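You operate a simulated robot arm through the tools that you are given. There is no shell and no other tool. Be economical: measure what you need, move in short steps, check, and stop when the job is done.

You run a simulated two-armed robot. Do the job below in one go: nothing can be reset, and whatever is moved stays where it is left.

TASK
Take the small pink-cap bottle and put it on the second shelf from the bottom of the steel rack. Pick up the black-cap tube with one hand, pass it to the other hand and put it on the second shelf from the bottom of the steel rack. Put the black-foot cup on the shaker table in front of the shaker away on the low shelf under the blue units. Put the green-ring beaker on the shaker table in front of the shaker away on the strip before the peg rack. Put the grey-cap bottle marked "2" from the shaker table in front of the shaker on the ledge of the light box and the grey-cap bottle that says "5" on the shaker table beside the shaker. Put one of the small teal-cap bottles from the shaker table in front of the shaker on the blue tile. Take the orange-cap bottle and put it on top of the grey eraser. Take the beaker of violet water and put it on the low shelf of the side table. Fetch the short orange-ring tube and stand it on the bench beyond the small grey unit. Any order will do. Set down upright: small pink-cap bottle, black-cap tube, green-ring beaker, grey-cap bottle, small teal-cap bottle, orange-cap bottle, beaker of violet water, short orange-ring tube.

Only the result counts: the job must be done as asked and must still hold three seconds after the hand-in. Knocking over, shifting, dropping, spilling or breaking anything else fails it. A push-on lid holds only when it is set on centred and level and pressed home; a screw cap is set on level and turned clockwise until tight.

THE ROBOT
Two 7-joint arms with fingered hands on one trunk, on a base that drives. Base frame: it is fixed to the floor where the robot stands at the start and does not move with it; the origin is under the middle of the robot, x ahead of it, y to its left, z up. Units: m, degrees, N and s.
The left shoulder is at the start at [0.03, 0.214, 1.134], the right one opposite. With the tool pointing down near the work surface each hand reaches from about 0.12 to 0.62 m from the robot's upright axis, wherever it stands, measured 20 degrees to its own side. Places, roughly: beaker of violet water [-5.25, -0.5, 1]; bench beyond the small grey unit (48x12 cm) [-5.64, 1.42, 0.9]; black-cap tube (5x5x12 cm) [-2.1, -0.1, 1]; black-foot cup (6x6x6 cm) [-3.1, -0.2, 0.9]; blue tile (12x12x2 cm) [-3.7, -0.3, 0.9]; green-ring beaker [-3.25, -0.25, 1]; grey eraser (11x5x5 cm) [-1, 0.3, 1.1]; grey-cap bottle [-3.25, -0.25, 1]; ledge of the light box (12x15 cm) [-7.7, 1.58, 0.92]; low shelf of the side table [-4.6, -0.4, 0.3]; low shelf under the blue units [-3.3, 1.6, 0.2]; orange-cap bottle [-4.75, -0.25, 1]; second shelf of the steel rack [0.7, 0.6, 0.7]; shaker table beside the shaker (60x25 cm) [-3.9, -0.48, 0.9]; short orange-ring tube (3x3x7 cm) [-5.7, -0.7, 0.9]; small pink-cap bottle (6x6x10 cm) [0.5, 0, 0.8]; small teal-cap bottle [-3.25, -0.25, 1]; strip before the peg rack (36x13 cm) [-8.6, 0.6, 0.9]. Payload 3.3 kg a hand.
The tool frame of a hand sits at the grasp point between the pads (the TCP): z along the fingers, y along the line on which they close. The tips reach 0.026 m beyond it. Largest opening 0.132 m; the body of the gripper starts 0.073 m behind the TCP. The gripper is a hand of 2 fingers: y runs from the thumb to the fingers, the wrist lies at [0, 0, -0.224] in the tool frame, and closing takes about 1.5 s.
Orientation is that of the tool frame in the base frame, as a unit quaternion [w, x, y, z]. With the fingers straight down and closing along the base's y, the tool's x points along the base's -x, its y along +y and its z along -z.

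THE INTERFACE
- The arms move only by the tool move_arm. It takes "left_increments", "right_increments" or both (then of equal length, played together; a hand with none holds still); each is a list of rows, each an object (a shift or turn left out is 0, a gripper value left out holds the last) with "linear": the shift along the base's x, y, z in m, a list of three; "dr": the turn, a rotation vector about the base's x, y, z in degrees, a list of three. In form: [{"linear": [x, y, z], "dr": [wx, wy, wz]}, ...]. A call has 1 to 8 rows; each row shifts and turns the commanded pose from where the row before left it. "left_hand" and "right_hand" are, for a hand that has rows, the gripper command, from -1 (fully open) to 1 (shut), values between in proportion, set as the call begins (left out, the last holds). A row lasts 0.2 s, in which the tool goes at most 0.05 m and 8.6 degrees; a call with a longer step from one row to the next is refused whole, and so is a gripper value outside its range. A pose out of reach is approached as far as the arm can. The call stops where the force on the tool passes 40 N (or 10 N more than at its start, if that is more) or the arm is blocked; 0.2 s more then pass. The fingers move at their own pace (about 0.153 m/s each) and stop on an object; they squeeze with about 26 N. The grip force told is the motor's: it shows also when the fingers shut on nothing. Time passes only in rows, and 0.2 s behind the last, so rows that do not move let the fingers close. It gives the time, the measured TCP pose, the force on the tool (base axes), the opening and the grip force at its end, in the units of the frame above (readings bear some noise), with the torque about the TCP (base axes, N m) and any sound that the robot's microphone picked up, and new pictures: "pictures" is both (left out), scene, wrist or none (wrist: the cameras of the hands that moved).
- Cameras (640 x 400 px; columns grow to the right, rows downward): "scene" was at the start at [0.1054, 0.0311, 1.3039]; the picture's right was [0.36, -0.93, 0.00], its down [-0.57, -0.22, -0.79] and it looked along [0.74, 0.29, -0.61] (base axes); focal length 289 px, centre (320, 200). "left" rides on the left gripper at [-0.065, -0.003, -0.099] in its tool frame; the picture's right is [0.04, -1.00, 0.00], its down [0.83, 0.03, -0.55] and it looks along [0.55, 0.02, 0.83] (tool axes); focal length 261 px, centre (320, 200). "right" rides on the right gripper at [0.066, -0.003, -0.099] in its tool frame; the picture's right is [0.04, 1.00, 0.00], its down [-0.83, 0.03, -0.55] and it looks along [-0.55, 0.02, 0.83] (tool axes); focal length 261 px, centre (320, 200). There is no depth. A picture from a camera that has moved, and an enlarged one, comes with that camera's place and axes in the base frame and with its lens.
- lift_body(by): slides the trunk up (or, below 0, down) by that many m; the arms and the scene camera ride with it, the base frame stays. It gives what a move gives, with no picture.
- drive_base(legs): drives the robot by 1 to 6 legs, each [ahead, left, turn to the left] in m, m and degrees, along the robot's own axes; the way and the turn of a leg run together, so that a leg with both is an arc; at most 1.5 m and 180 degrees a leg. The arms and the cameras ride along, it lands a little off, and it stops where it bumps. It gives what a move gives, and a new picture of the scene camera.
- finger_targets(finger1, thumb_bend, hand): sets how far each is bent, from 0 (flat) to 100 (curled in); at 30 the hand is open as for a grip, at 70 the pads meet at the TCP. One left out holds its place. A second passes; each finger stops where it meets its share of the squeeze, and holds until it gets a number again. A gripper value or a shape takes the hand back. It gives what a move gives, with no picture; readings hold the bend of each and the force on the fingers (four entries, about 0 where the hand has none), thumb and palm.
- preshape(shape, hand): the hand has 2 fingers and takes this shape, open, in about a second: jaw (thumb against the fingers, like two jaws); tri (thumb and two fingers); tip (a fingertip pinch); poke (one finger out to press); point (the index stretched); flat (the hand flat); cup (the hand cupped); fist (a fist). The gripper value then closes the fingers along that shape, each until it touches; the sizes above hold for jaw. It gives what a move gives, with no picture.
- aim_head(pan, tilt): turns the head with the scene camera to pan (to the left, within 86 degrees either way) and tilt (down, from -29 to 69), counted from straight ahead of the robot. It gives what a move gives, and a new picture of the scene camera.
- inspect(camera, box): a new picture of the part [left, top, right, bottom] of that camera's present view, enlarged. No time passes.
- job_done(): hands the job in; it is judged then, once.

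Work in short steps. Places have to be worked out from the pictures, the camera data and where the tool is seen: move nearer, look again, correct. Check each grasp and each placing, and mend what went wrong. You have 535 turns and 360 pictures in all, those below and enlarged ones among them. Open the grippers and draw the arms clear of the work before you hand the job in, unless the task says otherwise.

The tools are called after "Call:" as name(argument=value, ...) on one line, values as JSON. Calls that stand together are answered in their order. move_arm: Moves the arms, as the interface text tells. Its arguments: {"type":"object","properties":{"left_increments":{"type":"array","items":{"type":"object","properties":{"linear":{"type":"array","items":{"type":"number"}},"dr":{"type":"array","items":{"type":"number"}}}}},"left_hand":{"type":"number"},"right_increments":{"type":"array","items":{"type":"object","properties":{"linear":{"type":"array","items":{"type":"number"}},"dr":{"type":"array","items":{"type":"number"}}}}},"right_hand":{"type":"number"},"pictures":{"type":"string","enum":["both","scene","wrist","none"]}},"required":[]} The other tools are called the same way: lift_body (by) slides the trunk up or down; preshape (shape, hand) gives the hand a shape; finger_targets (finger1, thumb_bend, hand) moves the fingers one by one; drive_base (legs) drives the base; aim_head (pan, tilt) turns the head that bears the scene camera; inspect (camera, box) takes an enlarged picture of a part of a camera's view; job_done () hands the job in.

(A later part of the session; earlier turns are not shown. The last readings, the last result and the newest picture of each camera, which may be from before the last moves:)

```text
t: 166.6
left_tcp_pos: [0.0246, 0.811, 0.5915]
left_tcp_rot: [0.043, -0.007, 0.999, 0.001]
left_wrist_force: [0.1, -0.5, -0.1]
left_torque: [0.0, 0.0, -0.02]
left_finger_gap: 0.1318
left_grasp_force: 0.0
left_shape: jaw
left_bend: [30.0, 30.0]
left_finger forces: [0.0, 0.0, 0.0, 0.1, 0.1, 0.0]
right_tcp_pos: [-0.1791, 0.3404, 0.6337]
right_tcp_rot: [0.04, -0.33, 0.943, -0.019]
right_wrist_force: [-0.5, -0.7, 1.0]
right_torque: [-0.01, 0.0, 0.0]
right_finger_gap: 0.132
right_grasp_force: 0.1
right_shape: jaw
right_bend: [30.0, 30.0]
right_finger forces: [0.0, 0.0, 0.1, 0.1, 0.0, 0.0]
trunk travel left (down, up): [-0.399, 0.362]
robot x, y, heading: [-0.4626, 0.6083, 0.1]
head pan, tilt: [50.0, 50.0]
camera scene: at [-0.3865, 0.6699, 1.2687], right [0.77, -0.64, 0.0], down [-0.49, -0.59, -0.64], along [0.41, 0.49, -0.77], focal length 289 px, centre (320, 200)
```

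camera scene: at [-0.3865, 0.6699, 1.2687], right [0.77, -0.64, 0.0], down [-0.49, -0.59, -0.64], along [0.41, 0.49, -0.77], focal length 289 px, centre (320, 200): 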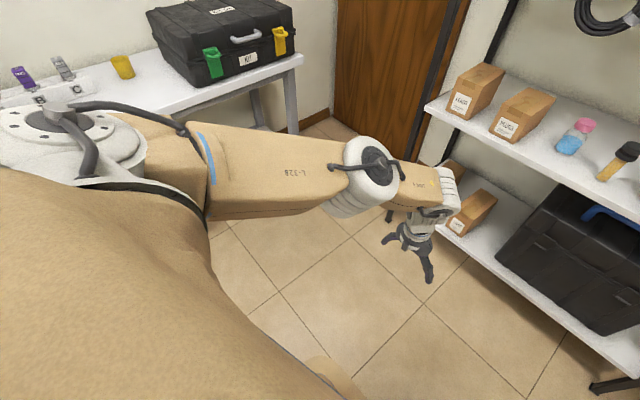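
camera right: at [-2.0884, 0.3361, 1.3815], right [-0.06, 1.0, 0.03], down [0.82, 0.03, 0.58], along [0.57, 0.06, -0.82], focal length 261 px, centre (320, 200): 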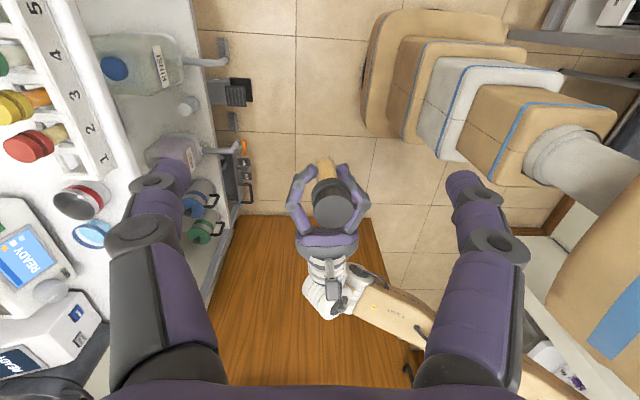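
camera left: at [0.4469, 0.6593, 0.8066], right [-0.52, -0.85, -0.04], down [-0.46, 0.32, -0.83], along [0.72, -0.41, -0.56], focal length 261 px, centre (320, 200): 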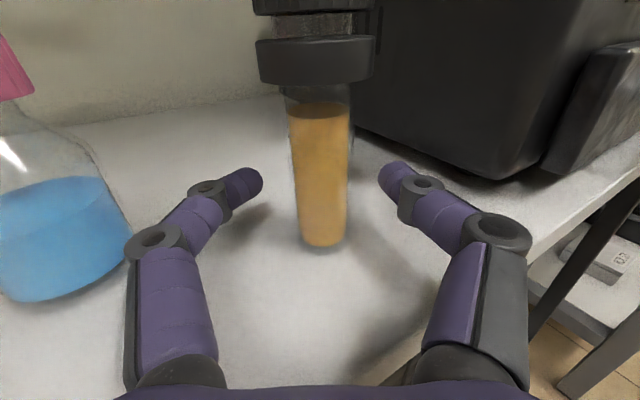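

Elbow is in now. I strafe to the doorway line and reverse out.

Call:
drive_base(legs=[[0, 0.57, 0], [-0.5, 0, 0]])

```text
t: 172.4
left_tcp_pos: [-0.4748, 1.3914, 0.5923]
left_tcp_rot: [0.044, -0.013, 0.999, 0.002]
left_wrist_force: [-1.2, -0.3, -0.4]
left_torque: [-0.04, -0.01, 0.03]
left_finger_gap: 0.1321
left_grasp_force: 0.1
left_shape: jaw
left_bend: [30.0, 30.0]
left_finger forces: [0.0, 0.1, 0.0, 0.0, 0.0, 0.0]
right_tcp_pos: [-0.6724, 0.9165, 0.6344]
right_tcp_rot: [0.04, -0.336, 0.941, -0.018]
right_wrist_force: [-0.6, -0.5, 0.3]
right_torque: [0.03, 0.01, 0.0]
right_finger_gap: 0.1324
right_grasp_force: 0.1
right_shape: jaw
right_bend: [30.0, 30.0]
right_finger forces: [0.0, 0.0, 0.0, 0.0, 0.1, 0.0]
trunk travel left (down, up): [-0.399, 0.362]
robot x, y, heading: [-0.959, 1.1856, 0.9]
head pan, tilt: [50.0, 50.0]
camera scene: at [-0.8844, 1.2454, 1.2687], right [0.77, -0.63, 0.0], down [-0.49, -0.59, -0.64], along [0.41, 0.5, -0.77], focal length 289 px, centre (320, 200)
```

scene: 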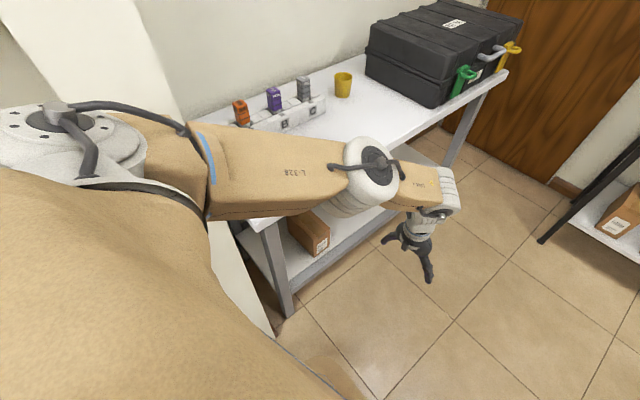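

Passing fine. I reverse the rest, shift toward the middle, and turn to face −y.

Call:
drive_base(legs=[[-0.5, 0, -0.9], [-0.15, -0.25, 0], [0, 0, -90]])

Call:
aim_head(pan=-60, tilt=20)

```text
t: 180.8
left_tcp_pos: [-1.4142, 0.4403, 0.5915]
left_tcp_rot: [0.031, 0.703, 0.71, -0.03]
left_wrist_force: [0.1, -1.0, 0.4]
left_torque: [0.01, -0.03, 0.03]
left_finger_gap: 0.1321
left_grasp_force: 0.0
left_shape: jaw
left_bend: [30.0, 30.0]
left_finger forces: [0.0, 0.1, 0.1, 0.0, 0.1, 0.1]
right_tcp_pos: [-1.8845, 0.6478, 0.6341]
right_tcp_rot: [0.015, 0.436, 0.899, -0.041]
right_wrist_force: [-0.3, 0.8, -0.2]
right_torque: [-0.01, 0.01, 0.03]
right_finger_gap: 0.1319
right_grasp_force: 0.0
right_shape: jaw
right_bend: [30.0, 30.0]
right_finger forces: [0.0, 0.1, 0.0, 0.1, 0.1, 0.0]
trunk travel left (down, up): [-0.399, 0.362]
robot x, y, heading: [-1.6099, 0.9298, -90.4]
head pan, tilt: [50.0, 50.0]
camera scene: at [-1.5523, 0.8521, 1.2687], right [-0.65, -0.76, 0.0], down [-0.58, 0.5, -0.64], along [0.49, -0.42, -0.77], focal length 289 px, centre (320, 200)
```

scene: 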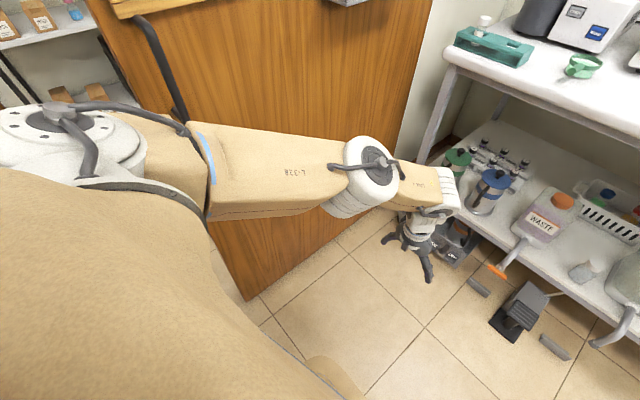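

```text
t: 182.7
left_tcp_pos: [-1.4157, 0.4407, 0.5917]
left_tcp_rot: [0.031, 0.703, 0.71, -0.03]
left_wrist_force: [-0.1, 0.5, 0.3]
left_torque: [0.01, -0.01, 0.0]
left_finger_gap: 0.1319
left_grasp_force: 0.1
left_shape: jaw
left_bend: [30.0, 30.0]
left_finger forces: [0.1, 0.0, 0.1, 0.0, 0.1, 0.0]
right_tcp_pos: [-1.8857, 0.6472, 0.6341]
right_tcp_rot: [0.014, 0.437, 0.898, -0.041]
right_wrist_force: [0.3, -0.4, -0.5]
right_torque: [0.01, 0.06, -0.02]
right_finger_gap: 0.1319
right_grasp_force: 0.2
right_shape: jaw
right_bend: [30.0, 30.0]
right_finger forces: [0.0, 0.0, 0.0, 0.1, 0.0, 0.0]
trunk travel left (down, up): [-0.399, 0.362]
robot x, y, heading: [-1.6126, 0.9305, -90.2]
head pan, tilt: [-60.0, 20.0]
camera scene: at [-1.6919, 0.8558, 1.3142], right [-0.5, 0.87, 0.0], down [0.3, 0.17, -0.94], along [-0.82, -0.47, -0.34], focal length 289 px, centre (320, 200)
```

scene: 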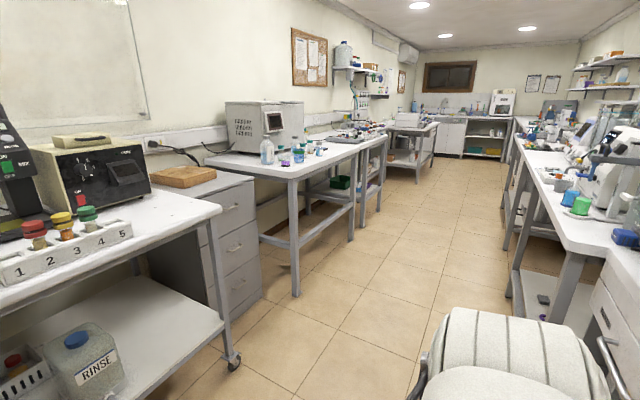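

Next the shaker table near (−3.1, −0.2). I strafe along the aisle.

Call:
drive_base(legs=[[0.15, -0.2, 0], [0, -1.25, 0]])

Call:
aim_head(pan=-10, tilt=32)

```text
t: 190.4
left_tcp_pos: [-2.8628, 0.2978, 0.5929]
left_tcp_rot: [0.032, 0.704, 0.709, -0.03]
left_wrist_force: [1.1, -0.2, -0.1]
left_torque: [0.01, 0.01, -0.03]
left_finger_gap: 0.1319
left_grasp_force: 0.1
left_shape: jaw
left_bend: [30.0, 30.0]
left_finger forces: [0.0, 0.0, 0.0, 0.0, 0.0, 0.1]
right_tcp_pos: [-3.3323, 0.5039, 0.6343]
right_tcp_rot: [0.014, 0.436, 0.899, -0.04]
right_wrist_force: [0.0, 0.6, 0.1]
right_torque: [0.03, 0.01, -0.01]
right_finger_gap: 0.1319
right_grasp_force: 0.1
right_shape: jaw
right_bend: [30.0, 30.0]
right_finger forces: [0.1, 0.0, 0.0, 0.1, 0.0, 0.1]
trunk travel left (down, up): [-0.399, 0.362]
robot x, y, heading: [-3.06, 0.7871, -90.3]
head pan, tilt: [-60.0, 20.0]
camera scene: at [-3.1386, 0.7127, 1.3142], right [-0.49, 0.87, 0.0], down [0.3, 0.17, -0.94], along [-0.82, -0.46, -0.34], focal length 289 px, centre (320, 200)
```

scene: 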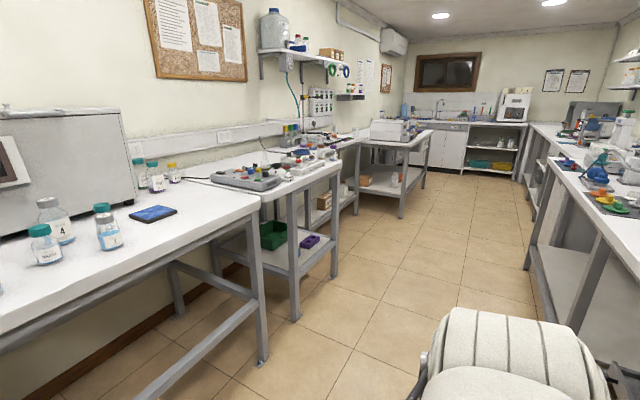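

```text
t: 191.6
left_tcp_pos: [-2.8609, 0.2974, 0.593]
left_tcp_rot: [0.032, 0.704, 0.709, -0.03]
left_wrist_force: [0.3, -0.4, -0.1]
left_torque: [0.02, 0.02, -0.03]
left_finger_gap: 0.1321
left_grasp_force: 0.1
left_shape: jaw
left_bend: [30.0, 30.0]
left_finger forces: [0.1, 0.0, 0.0, 0.1, 0.0, 0.1]
right_tcp_pos: [-3.333, 0.5054, 0.6347]
right_tcp_rot: [0.016, 0.436, 0.899, -0.041]
right_wrist_force: [0.1, 0.2, -0.2]
right_torque: [0.01, -0.03, 0.02]
right_finger_gap: 0.132
right_grasp_force: 0.0
right_shape: jaw
right_bend: [30.0, 30.0]
right_finger forces: [0.0, 0.0, 0.0, 0.1, 0.0, 0.1]
trunk travel left (down, up): [-0.399, 0.362]
robot x, y, heading: [-3.0559, 0.7842, -90.5]
head pan, tilt: [-10.0, 32.0]
camera scene: at [-3.0737, 0.6706, 1.2951], right [-0.98, 0.18, 0.0], down [0.1, 0.52, -0.85], along [-0.15, -0.83, -0.53], focal length 289 px, centre (320, 200)
```

scene: 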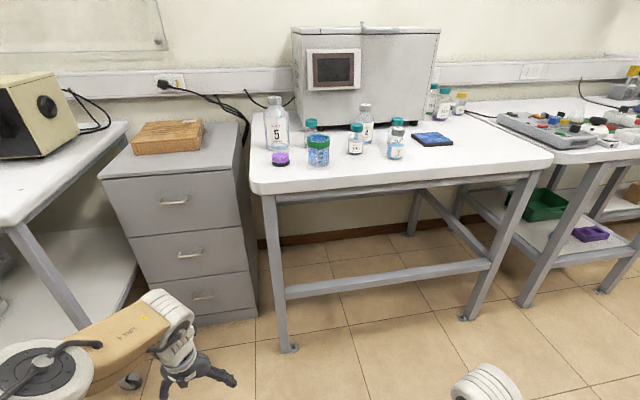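

Call:
inspect(camera="scene", box=[230, 60, 500, 229])

```text
2.37 times, centred on (365, 144) of scene
camera zoom: at [-3.0737, 0.6706, 1.2951], right [-0.98, 0.18, 0.0], down [0.1, 0.52, -0.85], along [-0.15, -0.83, -0.53], focal length 684 px, centre (214, 331)
```

zoom: 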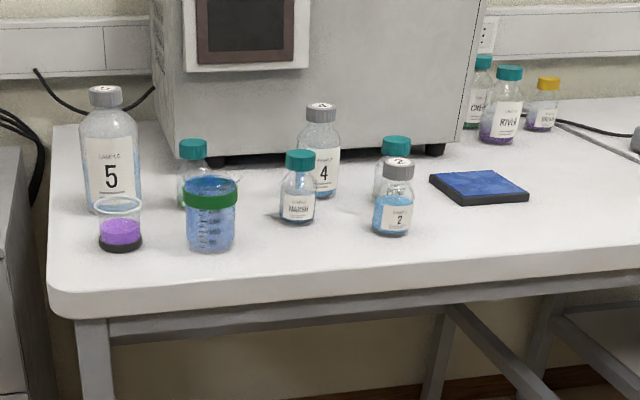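

I've identified everything: 5, cup, green-ring beaker, WASH (small teal), 4, 2, tile. Now I unfold the right arm upward, checking whether it moves freely.

Call:
move_arm(right_increments=[{"linear": [0.01, 0, 0.04], "dr": [0, 0, -5]}, {"linear": [0.02, 0, 0.04], "dr": [0, 0, -5]}, {"linear": [0.02, 0, 0.04], "dr": [0, 0, -5]}, {"linear": [0.02, 0, 0.04], "dr": [0, 0, -5]}, {"linear": [0.02, 0, 0.04], "dr": [0, 0, -5]}, {"linear": [0, 0, 0.04], "dr": [0, 0, -5]}, {"linear": [0, 0, 0.04], "dr": [0, 0, -5]}, {"linear": [0, 0, 0.04], "dr": [0, 0, -5]}], left_increments=[{"linear": [0, 0.02, 0.04]}, {"linear": [0, 0.02, 0.04]}, {"linear": [0, 0.02, 0.04]}, {"linear": [0, 0.02, 0.04]}, {"linear": [0, 0.02, 0.04]}, {"linear": [0, 0.02, 0.04]}, {"linear": [0, 0.02, 0.04]}, {"linear": [0, 0.02, 0.04]}], pictures="none")

```text
t: 193.4
left_tcp_pos: [-2.8607, 0.4558, 0.9109]
left_tcp_rot: [0.032, 0.703, 0.709, -0.03]
left_wrist_force: [0.2, -0.5, 0.1]
left_torque: [0.0, 0.02, 0.02]
left_finger_gap: 0.1319
left_grasp_force: 0.0
left_shape: jaw
left_bend: [30.0, 30.0]
left_finger forces: [0.0, 0.0, 0.1, 0.0, 0.1, 0.1]
right_tcp_pos: [-3.2938, 0.5735, 0.7099]
right_tcp_rot: [0.002, 0.711, 0.702, -0.044]
right_wrist_force: [-1.0, -0.2, -0.2]
right_torque: [0.02, 0.0, 0.02]
right_finger_gap: 0.132
right_grasp_force: 0.1
right_shape: jaw
right_bend: [30.0, 30.0]
right_finger forces: [0.0, 0.0, 0.0, 0.0, 0.0, 0.0]
right hand out of reach, approached as far as the arm can: row 2, 3, 4, 5, 6, 7, 8
trunk travel left (down, up): [-0.399, 0.362]
robot x, y, heading: [-3.0558, 0.7825, -90.3]
head pan, tilt: [-10.0, 32.0]
```

Left arm is free, but the right is still elbow-down. I stretch it forward with a tilt and then raise, to flip the elbow posture.

Call:
move_arm(right_increments=[{"linear": [-0.01, -0.045, 0], "dr": [-7.5, 0, 0]}, {"linear": [-0.01, -0.045, 0], "dr": [-7.5, 0, 0]}, {"linear": [0, -0.045, 0], "dr": [-7.5, 0, 0]}, {"linear": [0, -0.045, 0.01], "dr": [-7.5, 0, 0]}, {"linear": [0, -0.045, 0.01], "dr": [-7.5, 0, 0]}, {"linear": [0, -0.04, 0.02], "dr": [-7.5, 0, 0]}, {"linear": [0, -0.03, 0.04]}, {"linear": [0, -0.02, 0.04]}], pictures="none")

Call:
move_arm(right_increments=[{"linear": [0, 0, 0.045]}, {"linear": [0, 0, 0.045]}, {"linear": [0, 0, 0.045]}, {"linear": [0, 0, 0.045]}, {"linear": [0, 0, 0.045]}, {"linear": [0, 0, 0.045]}], pictures="scene")

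```text
t: 195.2
left_tcp_pos: [-2.8601, 0.4552, 0.9105]
left_tcp_rot: [0.032, 0.704, 0.708, -0.03]
left_wrist_force: [0.3, 0.0, -0.8]
left_torque: [-0.03, 0.01, 0.01]
left_finger_gap: 0.1319
left_grasp_force: 0.0
left_shape: jaw
left_bend: [30.0, 30.0]
left_finger forces: [0.0, 0.0, 0.1, 0.0, 0.0, 0.0]
right_tcp_pos: [-3.3206, 0.2592, 0.8283]
right_tcp_rot: [0.275, 0.663, 0.625, -0.307]
right_wrist_force: [0.5, -0.9, -0.3]
right_torque: [0.03, 0.0, 0.01]
right_finger_gap: 0.1318
right_grasp_force: 0.1
right_shape: jaw
right_bend: [30.0, 30.0]
right_finger forces: [0.0, 0.0, 0.0, 0.0, 0.0, 0.0]
trunk travel left (down, up): [-0.399, 0.362]
robot x, y, heading: [-3.0541, 0.788, -90.4]
head pan, tilt: [-10.0, 32.0]
```

```text
t: 196.6
left_tcp_pos: [-2.8609, 0.4548, 0.9109]
left_tcp_rot: [0.031, 0.705, 0.708, -0.03]
left_wrist_force: [-0.8, -0.4, 0.8]
left_torque: [0.04, 0.02, 0.01]
left_finger_gap: 0.1319
left_grasp_force: 0.2
left_shape: jaw
left_bend: [30.0, 30.0]
left_finger forces: [0.0, 0.0, 0.0, 0.0, 0.1, 0.0]
right_tcp_pos: [-3.3178, 0.2584, 1.0305]
right_tcp_rot: [0.274, 0.664, 0.625, -0.306]
right_wrist_force: [-0.5, 0.2, -0.5]
right_torque: [-0.05, 0.0, -0.02]
right_finger_gap: 0.1321
right_grasp_force: 0.0
right_shape: jaw
right_bend: [30.0, 30.0]
right_finger forces: [0.0, 0.0, 0.0, 0.0, 0.1, 0.0]
right hand out of reach, approached as far as the arm can: row 5, 6
trunk travel left (down, up): [-0.399, 0.362]
robot x, y, heading: [-3.0561, 0.7821, -90.2]
head pan, tilt: [-10.0, 32.0]
camera scene: at [-3.0735, 0.6706, 1.295], right [-0.98, 0.18, 0.0], down [0.1, 0.52, -0.85], along [-0.15, -0.83, -0.53], focal length 289 px, centre (320, 200)
```

scene: 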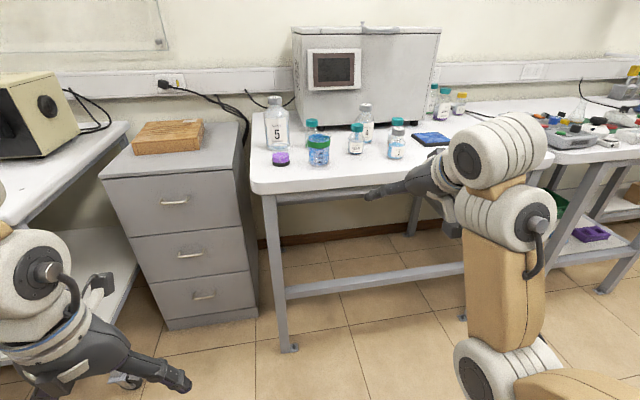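

The right arm works fine in the 45° tilted mode, so I'll use that. I raise the trunk 0.13 m, straighten the right hand, raise the left, and then approach the WASH bottle.

Call:
lift_body(by=0.13)

Call:
move_arm(right_increments=[{"linear": [0, 0, -0.005], "dr": [1.7, -0.6, 2]}, {"linear": [0, 0, -0.005], "dr": [1.7, -0.6, 2]}, {}], left_increments=[{"linear": [0, 0, 0.04]}, {"linear": [0, 0, 0.04]}, {"linear": [0, 0, 0.04]}], pictures="none")

Call:
drive_base(legs=[[0.2, -0.15, 0]])

```text
t: 198.1
left_tcp_pos: [-2.8616, 0.4571, 1.0423]
left_tcp_rot: [0.032, 0.704, 0.709, -0.03]
left_wrist_force: [0.2, 0.4, 0.6]
left_torque: [0.02, 0.01, 0.02]
left_finger_gap: 0.132
left_grasp_force: 0.1
left_shape: jaw
left_bend: [30.0, 30.0]
left_finger forces: [0.1, 0.1, 0.1, 0.0, 0.0, 0.0]
right_tcp_pos: [-3.3151, 0.2576, 1.1628]
right_tcp_rot: [0.274, 0.664, 0.625, -0.306]
right_wrist_force: [-0.7, 0.1, -0.1]
right_torque: [-0.01, -0.01, 0.02]
right_finger_gap: 0.1319
right_grasp_force: 0.0
right_shape: jaw
right_bend: [30.0, 30.0]
right_finger forces: [0.0, 0.0, 0.0, 0.0, 0.1, 0.0]
trunk travel left (down, up): [-0.529, 0.232]
robot x, y, heading: [-3.0543, 0.7903, -90.3]
head pan, tilt: [-10.0, 32.0]
```

```text
t: 198.9
left_tcp_pos: [-2.8631, 0.4549, 1.1632]
left_tcp_rot: [0.032, 0.704, 0.709, -0.03]
left_wrist_force: [-0.3, 0.3, -0.6]
left_torque: [-0.04, -0.02, 0.01]
left_finger_gap: 0.1319
left_grasp_force: 0.1
left_shape: jaw
left_bend: [30.0, 30.0]
left_finger forces: [0.0, 0.0, 0.0, 0.1, 0.0, 0.1]
right_tcp_pos: [-3.316, 0.2579, 1.154]
right_tcp_rot: [0.272, 0.651, 0.655, -0.27]
right_wrist_force: [-0.8, -0.3, 0.1]
right_torque: [0.01, -0.01, 0.03]
right_finger_gap: 0.1317
right_grasp_force: 0.1
right_shape: jaw
right_bend: [30.0, 30.0]
right_finger forces: [0.0, 0.0, 0.0, 0.0, 0.1, 0.1]
trunk travel left (down, up): [-0.529, 0.232]
robot x, y, heading: [-3.0564, 0.7821, -90.3]
head pan, tilt: [-10.0, 32.0]
```

```text
t: 200.8
left_tcp_pos: [-3.0132, 0.2566, 1.1617]
left_tcp_rot: [0.031, 0.704, 0.709, -0.029]
left_wrist_force: [-0.1, -0.2, -0.2]
left_torque: [0.04, -0.02, 0.02]
left_finger_gap: 0.1321
left_grasp_force: 0.1
left_shape: jaw
left_bend: [30.0, 30.0]
left_finger forces: [0.0, 0.0, 0.0, 0.0, 0.1, 0.0]
right_tcp_pos: [-3.4665, 0.0596, 1.1539]
right_tcp_rot: [0.273, 0.651, 0.655, -0.27]
right_wrist_force: [-0.3, -1.0, 0.5]
right_torque: [-0.04, -0.01, -0.01]
right_finger_gap: 0.132
right_grasp_force: 0.0
right_shape: jaw
right_bend: [30.0, 30.0]
right_finger forces: [0.0, 0.1, 0.1, 0.1, 0.0, 0.1]
trunk travel left (down, up): [-0.529, 0.232]
robot x, y, heading: [-3.2051, 0.5854, -90.2]
head pan, tilt: [-10.0, 32.0]
camera scene: at [-3.2243, 0.4852, 1.4255], right [-0.98, 0.18, 0.0], down [0.1, 0.52, -0.85], along [-0.15, -0.83, -0.53], focal length 289 px, centre (320, 200)
```

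scene: 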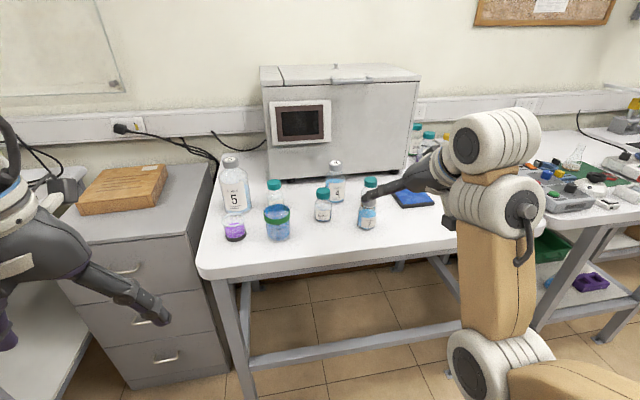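

WASH bottle confirmed near (−3.362, −0.23), table z≈0.895. I drive 0.24 m closer with hands high.

Call:
drive_base(legs=[[0.24, 0, 0]])

Call:
move_arm(right_increments=[{"linear": [0.034, 0.01, -0.01]}, {"linear": [0.034, 0.01, -0.02]}, {"linear": [0.034, 0.01, -0.02]}, {}], right_hand=-0.4, pictures="both")

```text
t: 202.5
left_tcp_pos: [-3.0162, 0.0257, 1.1613]
left_tcp_rot: [0.031, 0.704, 0.709, -0.029]
left_wrist_force: [-0.1, -0.6, 0.3]
left_torque: [0.03, -0.01, 0.03]
left_finger_gap: 0.132
left_grasp_force: 0.1
left_shape: jaw
left_bend: [30.0, 30.0]
left_finger forces: [0.0, 0.0, 0.0, 0.0, 0.0, 0.1]
right_tcp_pos: [-3.468, -0.1695, 1.1542]
right_tcp_rot: [0.271, 0.653, 0.653, -0.272]
right_wrist_force: [0.2, -0.4, 0.0]
right_torque: [0.02, 0.01, 0.01]
right_finger_gap: 0.1321
right_grasp_force: 0.1
right_shape: jaw
right_bend: [30.0, 30.0]
right_finger forces: [0.1, 0.0, 0.1, 0.0, 0.0, 0.1]
trunk travel left (down, up): [-0.529, 0.232]
robot x, y, heading: [-3.209, 0.3534, -90.7]
head pan, tilt: [-10.0, 32.0]
camera scene: at [-3.2255, 0.2537, 1.4255], right [-0.98, 0.18, 0.0], down [0.1, 0.52, -0.85], along [-0.15, -0.83, -0.53], focal length 289 px, centre (320, 200)
```

scene: 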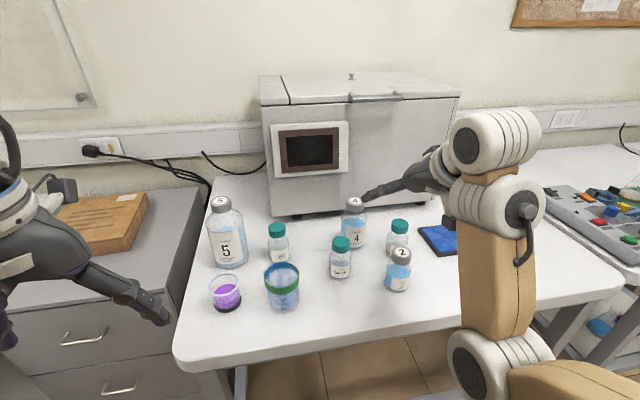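

```text
t: 203.5
left_tcp_pos: [-3.0149, 0.0267, 1.1624]
left_tcp_rot: [0.031, 0.705, 0.708, -0.03]
left_wrist_force: [0.1, -0.6, 0.1]
left_torque: [0.0, 0.01, -0.01]
left_finger_gap: 0.1317
left_grasp_force: 0.0
left_shape: jaw
left_bend: [30.0, 30.0]
left_finger forces: [0.0, 0.1, 0.0, 0.1, 0.1, 0.1]
right_tcp_pos: [-3.3635, -0.139, 1.1046]
right_tcp_rot: [0.271, 0.653, 0.654, -0.271]
right_wrist_force: [0.7, -0.4, -0.4]
right_torque: [0.02, 0.01, -0.05]
right_finger_gap: 0.0927
right_grasp_force: 0.2
right_shape: jaw
right_bend: [67.0, 56.0]
right_finger forces: [0.2, 0.1, 0.0, 0.1, 0.0, 0.0]
trunk travel left (down, up): [-0.529, 0.232]
robot x, y, heading: [-3.2078, 0.3577, -90.6]
head pan, tilt: [-10.0, 32.0]
camera scene: at [-3.2258, 0.2552, 1.4256], right [-0.98, 0.18, 0.0], down [0.1, 0.52, -0.85], along [-0.15, -0.83, -0.53], focal length 289 px, centre (320, 200)
camera right: at [-3.3647, -0.0229, 1.1268], right [1.0, 0.03, -0.03], down [0.03, -0.2, 0.98], along [0.02, -0.98, -0.2], focal length 261 px, centre (320, 200)
```

scene: 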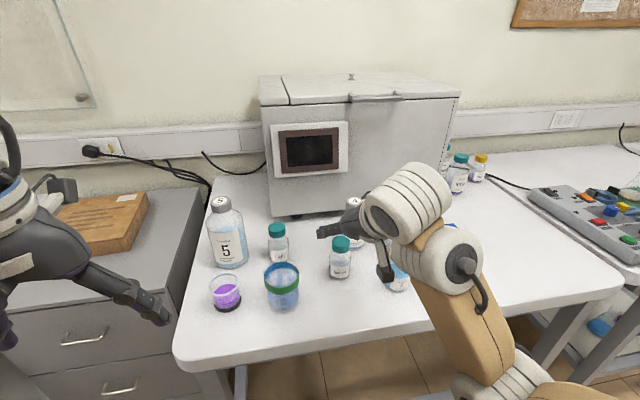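
right: 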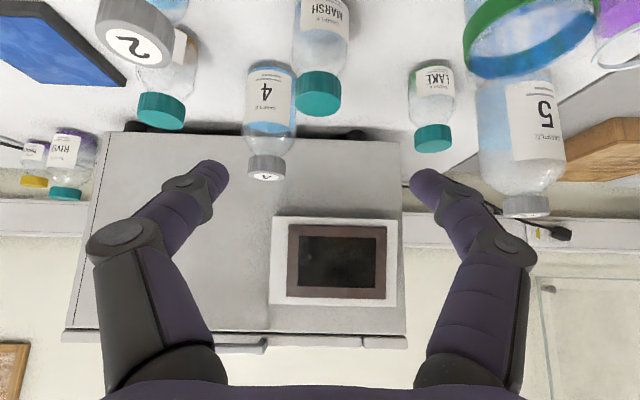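

The small teal bottle (MARSH) lies straight ahead at (−3.365, −0.227). I descend onto the approach line and advance along the tool axis.

Call:
move_arm(right_increments=[{"linear": [0, 0, -0.037]}, {"linear": [-0.001, 0, -0.037]}, {"linear": [0, -0.03, -0.03]}, {"linear": [0, -0.03, -0.03]}, {}], pictures="wrist")

```text
t: 204.7
left_tcp_pos: [-3.0153, 0.0271, 1.1618]
left_tcp_rot: [0.031, 0.705, 0.708, -0.03]
left_wrist_force: [0.4, -0.9, 0.9]
left_torque: [0.02, -0.03, -0.03]
left_finger_gap: 0.1316
left_grasp_force: 0.1
left_shape: jaw
left_bend: [30.0, 30.0]
left_finger forces: [0.1, 0.0, 0.0, 0.0, 0.0, 0.1]
right_tcp_pos: [-3.3669, -0.1984, 0.9701]
right_tcp_rot: [0.271, 0.653, 0.653, -0.273]
right_wrist_force: [-0.2, -0.2, 0.1]
right_torque: [0.0, -0.01, -0.03]
right_finger_gap: 0.0924
right_grasp_force: 0.1
right_shape: jaw
right_bend: [67.0, 56.0]
right_finger forces: [0.0, 0.0, 0.0, 0.0, 0.0, 0.0]
trunk travel left (down, up): [-0.529, 0.232]
robot x, y, heading: [-3.2106, 0.3556, -90.5]
head pan, tilt: [-10.0, 32.0]
camera right: at [-3.3693, -0.082, 0.9921], right [1.0, 0.03, -0.03], down [0.03, -0.2, 0.98], along [0.02, -0.98, -0.2], focal length 261 px, centre (320, 200)
```

right: 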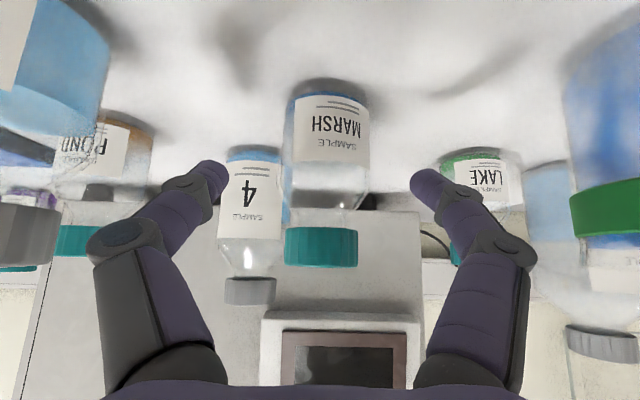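

Aligned. Final advance, then close.

Call:
move_arm(right_increments=[{"linear": [0.003, -0.014, -0.014]}, {"linear": [0, -0.013, -0.012]}, {}], pictures="none")

Call:
move_arm(right_increments=[{}, {}, {}, {}, {}, {}], right_hand=1, pictures="wrist")

```text
t: 205.5
left_tcp_pos: [-3.0147, 0.0267, 1.1612]
left_tcp_rot: [0.032, 0.705, 0.708, -0.03]
left_wrist_force: [-0.5, 0.2, -0.8]
left_torque: [-0.02, -0.03, 0.0]
left_finger_gap: 0.1319
left_grasp_force: 0.0
left_shape: jaw
left_bend: [30.0, 30.0]
left_finger forces: [0.0, 0.0, 0.0, 0.0, 0.0, 0.1]
right_tcp_pos: [-3.3645, -0.2268, 0.9435]
right_tcp_rot: [0.271, 0.653, 0.652, -0.272]
right_wrist_force: [0.1, 0.1, -0.9]
right_torque: [0.01, 0.02, 0.04]
right_finger_gap: 0.0929
right_grasp_force: 0.1
right_shape: jaw
right_bend: [67.0, 56.0]
right_finger forces: [0.0, 0.1, 0.1, 0.0, 0.0, 0.1]
trunk travel left (down, up): [-0.529, 0.232]
robot x, y, heading: [-3.2098, 0.3581, -90.6]
head pan, tilt: [-10.0, 32.0]
```

```text
t: 206.9
left_tcp_pos: [-3.0146, 0.0276, 1.1623]
left_tcp_rot: [0.032, 0.705, 0.708, -0.03]
left_wrist_force: [0.7, 0.5, 0.3]
left_torque: [0.03, -0.01, -0.01]
left_finger_gap: 0.1319
left_grasp_force: 0.1
left_shape: jaw
left_bend: [30.0, 30.0]
left_finger forces: [0.0, 0.0, 0.0, 0.0, 0.0, 0.0]
right_tcp_pos: [-3.3647, -0.2269, 0.9445]
right_tcp_rot: [0.271, 0.652, 0.654, -0.271]
right_wrist_force: [0.5, -0.7, 0.5]
right_torque: [0.02, 0.02, -0.01]
right_finger_gap: 0.0468
right_grasp_force: 26.4
right_shape: jaw
right_bend: [74.0, 70.0]
right_finger forces: [22.2, 0.1, 0.0, 0.2, 23.3, 0.0]
trunk travel left (down, up): [-0.529, 0.232]
robot x, y, heading: [-3.2117, 0.3582, -90.5]
head pan, tilt: [-10.0, 32.0]
camera right: at [-3.3665, -0.1111, 0.9665], right [1.0, 0.03, -0.03], down [0.03, -0.2, 0.98], along [0.02, -0.98, -0.2], focal length 261 px, centre (320, 200)
```

right: 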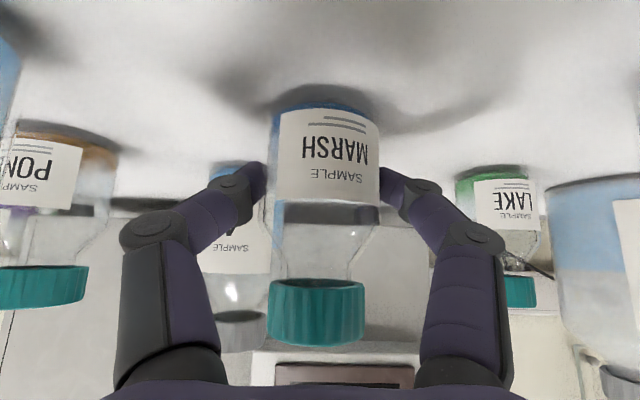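

Grasped (47 mm). I lift it high and pull back a bit, then strafe right toward the tile.

Call:
move_arm(right_increments=[{"linear": [0, 0, 0.03]}, {"linear": [0, 0, 0.04]}, {"linear": [0, 0, 0.04]}, {"linear": [0, 0.02, 0.04]}, {"linear": [0, 0.02, 0.03]}, {}], pictures="scene")

```text
t: 208.3
left_tcp_pos: [-3.0162, 0.0264, 1.162]
left_tcp_rot: [0.032, 0.704, 0.709, -0.031]
left_wrist_force: [0.1, -0.1, 0.0]
left_torque: [-0.04, -0.01, 0.0]
left_finger_gap: 0.1318
left_grasp_force: 0.1
left_shape: jaw
left_bend: [30.0, 30.0]
left_finger forces: [0.1, 0.1, 0.1, 0.1, 0.0, 0.0]
right_tcp_pos: [-3.3645, -0.185, 1.1248]
right_tcp_rot: [0.272, 0.652, 0.654, -0.27]
right_wrist_force: [0.1, 0.4, -3.0]
right_torque: [0.05, 0.01, 0.0]
right_finger_gap: 0.0467
right_grasp_force: 25.9
right_shape: jaw
right_bend: [74.0, 70.0]
right_finger forces: [22.4, 0.0, 0.1, 0.1, 23.0, 0.0]
trunk travel left (down, up): [-0.529, 0.232]
robot x, y, heading: [-3.2073, 0.3543, -90.7]
head pan, tilt: [-10.0, 32.0]
camera scene: at [-3.2257, 0.2549, 1.4256], right [-0.98, 0.18, 0.0], down [0.1, 0.52, -0.85], along [-0.15, -0.83, -0.53], focal length 289 px, centre (320, 200)
```

scene: 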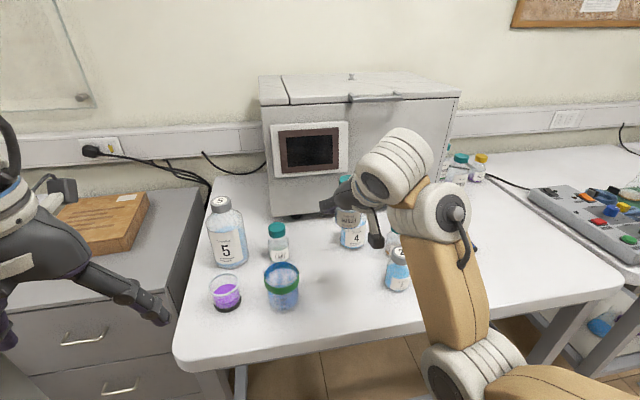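

Bottle is high and clear. Strafing right 0.29 m.

Call:
drive_base(legs=[[0, -0.29, 0.5]])

Call:
inspect(camera="right", box=[0, 0, 640, 400])

```text
t: 210.2
left_tcp_pos: [-3.295, 0.0306, 1.1623]
left_tcp_rot: [0.032, 0.704, 0.709, -0.03]
left_wrist_force: [-0.3, 0.4, 0.1]
left_torque: [0.0, -0.02, -0.01]
left_finger_gap: 0.1318
left_grasp_force: 0.1
left_shape: jaw
left_bend: [30.0, 30.0]
left_finger forces: [0.1, 0.0, 0.1, 0.0, 0.0, 0.0]
right_tcp_pos: [-3.6408, -0.1833, 1.1223]
right_tcp_rot: [0.272, 0.652, 0.654, -0.271]
right_wrist_force: [-0.8, -0.6, -2.5]
right_torque: [-0.01, 0.0, 0.01]
right_finger_gap: 0.0465
right_grasp_force: 25.7
right_shape: jaw
right_bend: [74.0, 70.0]
right_finger forces: [22.3, 0.0, 0.0, 0.0, 23.2, 0.0]
trunk travel left (down, up): [-0.529, 0.232]
robot x, y, heading: [-3.4877, 0.3627, -90.3]
head pan, tilt: [-10.0, 32.0]
camera scene: at [-3.5055, 0.257, 1.4256], right [-0.98, 0.18, 0.0], down [0.1, 0.52, -0.85], along [-0.15, -0.83, -0.53], focal length 289 px, centre (320, 200)
```

scene: 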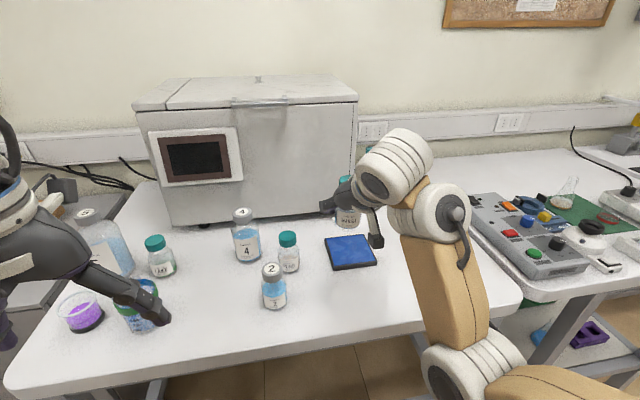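

```text
1.00 times, centred on (320, 200) of right (not enlarged: the box is as wide or as high as the picture)
camera zoom: at [-3.6441, -0.0671, 1.1468], right [1.0, 0.03, -0.03], down [0.03, -0.2, 0.98], along [0.03, -0.98, -0.2], focal length 261 px, centre (320, 200)
```

zoom: 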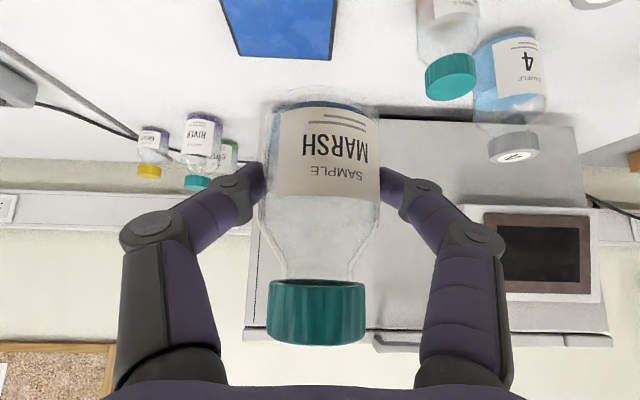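

Tile centre is at about (−3.683, −0.28). I drive 6 cm closer and move above it.

Call:
drive_base(legs=[[0.06, 0, 0.3]])

Call:
move_arm(right_increments=[{"linear": [-0.022, -0.02, -0.02]}, {"linear": [-0.02, -0.015, -0.03]}, {"linear": [0, 0, -0.03]}, {}], pictures="both")

```text
t: 211.2
left_tcp_pos: [-3.2907, -0.0331, 1.1599]
left_tcp_rot: [0.031, 0.702, 0.711, -0.029]
left_wrist_force: [0.3, -0.6, -0.8]
left_torque: [0.03, -0.02, 0.01]
left_finger_gap: 0.1319
left_grasp_force: 0.1
left_shape: jaw
left_bend: [30.0, 30.0]
left_finger forces: [0.1, 0.1, 0.1, 0.1, 0.0, 0.1]
right_tcp_pos: [-3.6386, -0.2473, 1.1226]
right_tcp_rot: [0.272, 0.65, 0.656, -0.27]
right_wrist_force: [0.0, -0.5, -2.5]
right_torque: [0.04, -0.04, 0.02]
right_finger_gap: 0.0467
right_grasp_force: 26.0
right_shape: jaw
right_bend: [74.0, 70.0]
right_finger forces: [22.4, 0.0, 0.1, 0.0, 23.0, 0.0]
trunk travel left (down, up): [-0.529, 0.232]
robot x, y, heading: [-3.4902, 0.301, -90.4]
head pan, tilt: [-10.0, 32.0]
camera scene: at [-3.5041, 0.1934, 1.4254], right [-0.98, 0.17, 0.0], down [0.09, 0.52, -0.85], along [-0.15, -0.83, -0.53], focal length 289 px, centre (320, 200)
```

scene: 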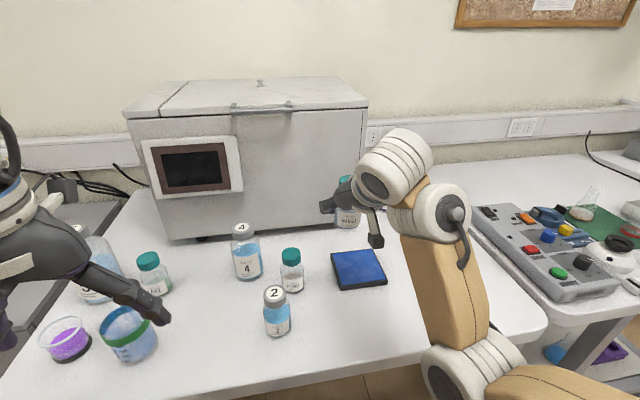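

```text
t: 212.2
left_tcp_pos: [-3.2911, -0.0313, 1.163]
left_tcp_rot: [0.032, 0.702, 0.711, -0.03]
left_wrist_force: [-0.3, 0.2, 0.0]
left_torque: [0.04, 0.01, 0.02]
left_finger_gap: 0.1319
left_grasp_force: 0.1
left_shape: jaw
left_bend: [30.0, 30.0]
left_finger forces: [0.0, 0.0, 0.0, 0.0, 0.0, 0.0]
right_tcp_pos: [-3.6831, -0.2803, 1.0447]
right_tcp_rot: [0.272, 0.65, 0.656, -0.27]
right_wrist_force: [0.5, 0.1, -2.2]
right_torque: [0.03, 0.0, 0.0]
right_finger_gap: 0.0465
right_grasp_force: 26.2
right_shape: jaw
right_bend: [74.0, 70.0]
right_finger forces: [22.5, 0.0, 0.2, 0.1, 23.2, 0.0]
trunk travel left (down, up): [-0.529, 0.232]
robot x, y, heading: [-3.4864, 0.3008, -90.2]
head pan, tilt: [-10.0, 32.0]
camera scene: at [-3.5039, 0.1959, 1.4256], right [-0.98, 0.17, 0.0], down [0.09, 0.52, -0.85], along [-0.15, -0.83, -0.53], focal length 289 px, centre (320, 200)
camera right: at [-3.6857, -0.1631, 1.0674], right [1.0, 0.04, -0.03], down [0.04, -0.2, 0.98], along [0.03, -0.98, -0.2], focal length 261 px, centre (320, 200)
```

scene: 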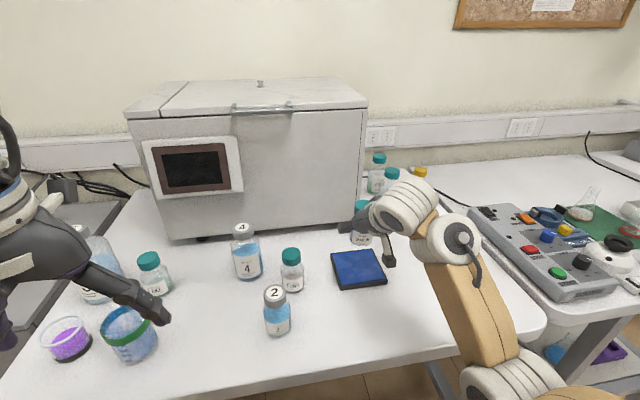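
right: 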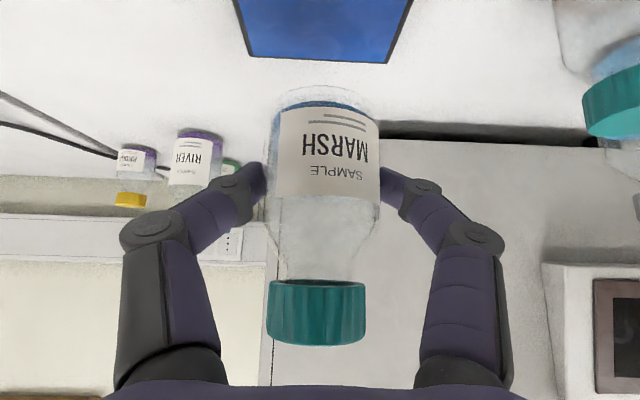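

Directly over the tile centre. Lowering.

Call:
move_arm(right_increments=[{"linear": [-0.001, -0.004, -0.03]}, {"linear": [0, 0, -0.025]}, {"linear": [0, 0, -0.012]}, {}], pictures="wrist")

Call:
move_arm(right_increments=[{"linear": [0, 0, -0.004]}, {}], pictures="none")

Call:
move_arm(right_increments=[{"linear": [0, 0, -0.003]}, {}], pictures="none")

```text
t: 213.2
left_tcp_pos: [-3.2909, -0.0308, 1.1611]
left_tcp_rot: [0.032, 0.702, 0.711, -0.03]
left_wrist_force: [0.4, -0.2, 0.6]
left_torque: [0.0, 0.0, 0.02]
left_finger_gap: 0.132
left_grasp_force: 0.1
left_shape: jaw
left_bend: [30.0, 30.0]
left_finger forces: [0.0, 0.1, 0.1, 0.0, 0.1, 0.0]
right_tcp_pos: [-3.6823, -0.2835, 0.9759]
right_tcp_rot: [0.273, 0.65, 0.656, -0.27]
right_wrist_force: [-0.7, 0.1, -1.5]
right_torque: [0.0, -0.03, 0.02]
right_finger_gap: 0.0463
right_grasp_force: 26.3
right_shape: jaw
right_bend: [74.0, 70.0]
right_finger forces: [22.4, 0.0, 0.0, 0.0, 23.1, 0.0]
trunk travel left (down, up): [-0.529, 0.232]
robot x, y, heading: [-3.4878, 0.2995, -90.0]
head pan, tilt: [-10.0, 32.0]
camera right: at [-3.6848, -0.1672, 0.9987], right [1.0, 0.04, -0.03], down [0.04, -0.2, 0.98], along [0.03, -0.98, -0.2], focal length 261 px, centre (320, 200)
```

right: 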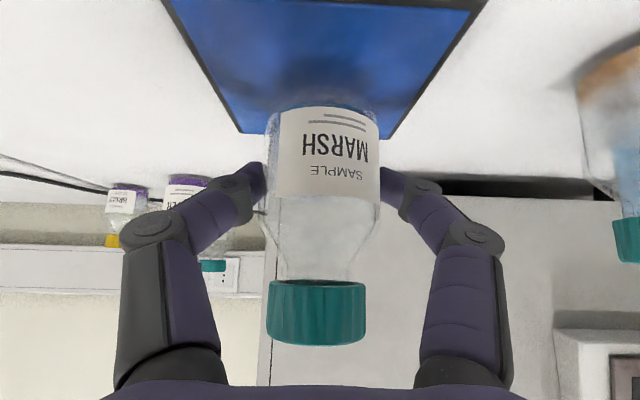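

```text
t: 213.8
left_tcp_pos: [-3.2926, -0.0315, 1.1608]
left_tcp_rot: [0.032, 0.701, 0.712, -0.03]
left_wrist_force: [-1.0, -0.2, 0.3]
left_torque: [0.0, -0.01, -0.01]
left_finger_gap: 0.1319
left_grasp_force: 0.0
left_shape: jaw
left_bend: [30.0, 30.0]
left_finger forces: [0.0, 0.0, 0.1, 0.0, 0.0, 0.0]
right_tcp_pos: [-3.6817, -0.2836, 0.9732]
right_tcp_rot: [0.272, 0.65, 0.655, -0.271]
right_wrist_force: [0.4, 0.8, -1.5]
right_torque: [0.06, -0.02, -0.04]
right_finger_gap: 0.0466
right_grasp_force: 25.9
right_shape: jaw
right_bend: [74.0, 70.0]
right_finger forces: [22.4, 0.0, 0.0, 0.0, 23.1, 0.0]
trunk travel left (down, up): [-0.529, 0.232]
robot x, y, heading: [-3.4871, 0.3002, -90.2]
head pan, tilt: [-10.0, 32.0]
```

```text
t: 214.4
left_tcp_pos: [-3.2923, -0.0305, 1.1608]
left_tcp_rot: [0.031, 0.701, 0.711, -0.03]
left_wrist_force: [-0.5, -0.3, 0.4]
left_torque: [-0.01, -0.01, 0.01]
left_finger_gap: 0.1321
left_grasp_force: 0.0
left_shape: jaw
left_bend: [30.0, 30.0]
left_finger forces: [0.0, 0.1, 0.1, 0.0, 0.0, 0.1]
right_tcp_pos: [-3.6813, -0.2836, 0.9698]
right_tcp_rot: [0.274, 0.65, 0.656, -0.27]
right_wrist_force: [0.7, 1.1, -2.2]
right_torque: [-0.01, -0.01, -0.01]
right_finger_gap: 0.0464
right_grasp_force: 25.9
right_shape: jaw
right_bend: [74.0, 70.0]
right_finger forces: [22.4, 0.1, 0.0, 0.0, 23.0, 0.1]
trunk travel left (down, up): [-0.529, 0.232]
robot x, y, heading: [-3.4886, 0.301, -90.2]
head pan, tilt: [-10.0, 32.0]
```

Call:
move_arm(right_increments=[{"linear": [0, 0, -0.003]}, {}], pictures="none")

Call:
move_arm(right_increments=[{"linear": [0, 0, -0.003]}, {}], pictures="none")

```text
t: 215.0
left_tcp_pos: [-3.2922, -0.031, 1.1615]
left_tcp_rot: [0.032, 0.702, 0.711, -0.03]
left_wrist_force: [0.4, -0.1, -0.7]
left_torque: [-0.01, -0.01, 0.02]
left_finger_gap: 0.1317
left_grasp_force: 0.1
left_shape: jaw
left_bend: [30.0, 30.0]
left_finger forces: [0.0, 0.0, 0.1, 0.1, 0.1, 0.0]
right_tcp_pos: [-3.6806, -0.2841, 0.9669]
right_tcp_rot: [0.272, 0.65, 0.656, -0.27]
right_wrist_force: [0.1, 1.0, -1.8]
right_torque: [0.0, 0.0, -0.01]
right_finger_gap: 0.0466
right_grasp_force: 25.9
right_shape: jaw
right_bend: [74.0, 70.0]
right_finger forces: [22.5, 0.1, 0.0, 0.0, 23.1, 0.0]
trunk travel left (down, up): [-0.529, 0.232]
robot x, y, heading: [-3.4863, 0.3024, -89.8]
head pan, tilt: [-10.0, 32.0]
```

```text
t: 215.6
left_tcp_pos: [-3.2914, -0.0302, 1.1613]
left_tcp_rot: [0.032, 0.702, 0.711, -0.03]
left_wrist_force: [-0.1, 0.3, 0.6]
left_torque: [-0.02, -0.01, -0.02]
left_finger_gap: 0.1318
left_grasp_force: 0.0
left_shape: jaw
left_bend: [30.0, 30.0]
left_finger forces: [0.0, 0.1, 0.0, 0.0, 0.2, 0.0]
right_tcp_pos: [-3.6823, -0.2837, 0.9631]
right_tcp_rot: [0.272, 0.651, 0.655, -0.271]
right_wrist_force: [0.0, 0.7, -2.8]
right_torque: [0.03, 0.0, 0.03]
right_finger_gap: 0.0462
right_grasp_force: 26.0
right_shape: jaw
right_bend: [74.0, 70.0]
right_finger forces: [22.2, 0.1, 0.0, 0.2, 23.0, 0.0]
trunk travel left (down, up): [-0.529, 0.232]
robot x, y, heading: [-3.4872, 0.2982, -89.9]
head pan, tilt: [-10.0, 32.0]
```

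Still carrying the weight; a few more millimetres with a look.

Call:
move_arm(right_increments=[{"linear": [0, 0, -0.003]}, {}], pictures="wrist")

Call:
move_arm(right_increments=[{"linear": [0, 0, -0.003]}, {}], pictures="none")

```text
t: 216.2
left_tcp_pos: [-3.2931, -0.031, 1.1625]
left_tcp_rot: [0.032, 0.702, 0.711, -0.03]
left_wrist_force: [0.4, 0.6, 0.3]
left_torque: [-0.02, 0.02, -0.01]
left_finger_gap: 0.1319
left_grasp_force: 0.0
left_shape: jaw
left_bend: [30.0, 30.0]
left_finger forces: [0.1, 0.0, 0.0, 0.0, 0.1, 0.0]
right_tcp_pos: [-3.682, -0.2839, 0.9598]
right_tcp_rot: [0.272, 0.65, 0.656, -0.27]
right_wrist_force: [-0.8, -0.2, -2.2]
right_torque: [0.01, -0.01, 0.0]
right_finger_gap: 0.0461
right_grasp_force: 26.5
right_shape: jaw
right_bend: [74.0, 70.0]
right_finger forces: [22.4, 0.1, 0.1, 0.0, 23.0, 0.0]
trunk travel left (down, up): [-0.529, 0.232]
robot x, y, heading: [-3.4903, 0.2966, -90.2]
head pan, tilt: [-10.0, 32.0]
camera right: at [-3.6845, -0.1681, 0.9836], right [1.0, 0.04, -0.03], down [0.04, -0.2, 0.98], along [0.03, -0.98, -0.2], focal length 261 px, centre (320, 200)
```

right: 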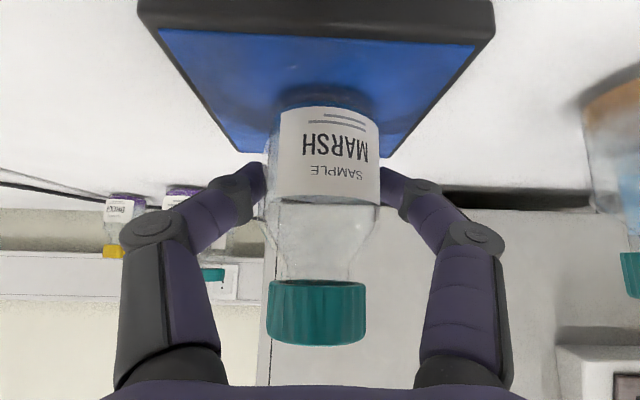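

```text
t: 216.8
left_tcp_pos: [-3.2926, -0.0311, 1.1617]
left_tcp_rot: [0.031, 0.701, 0.712, -0.03]
left_wrist_force: [-0.6, -0.9, 0.2]
left_torque: [-0.02, -0.03, 0.0]
left_finger_gap: 0.1321
left_grasp_force: 0.1
left_shape: jaw
left_bend: [30.0, 30.0]
left_finger forces: [0.0, 0.0, 0.0, 0.0, 0.0, 0.1]
right_tcp_pos: [-3.682, -0.2847, 0.9591]
right_tcp_rot: [0.273, 0.65, 0.655, -0.271]
right_wrist_force: [-0.5, 0.1, 3.5]
right_torque: [-0.03, 0.04, 0.02]
right_finger_gap: 0.0464
right_grasp_force: 25.5
right_shape: jaw
right_bend: [74.0, 70.0]
right_finger forces: [23.3, 0.0, 0.0, 0.0, 23.8, 0.0]
trunk travel left (down, up): [-0.529, 0.232]
robot x, y, heading: [-3.4866, 0.2993, -90.2]
head pan, tilt: [-10.0, 32.0]
```

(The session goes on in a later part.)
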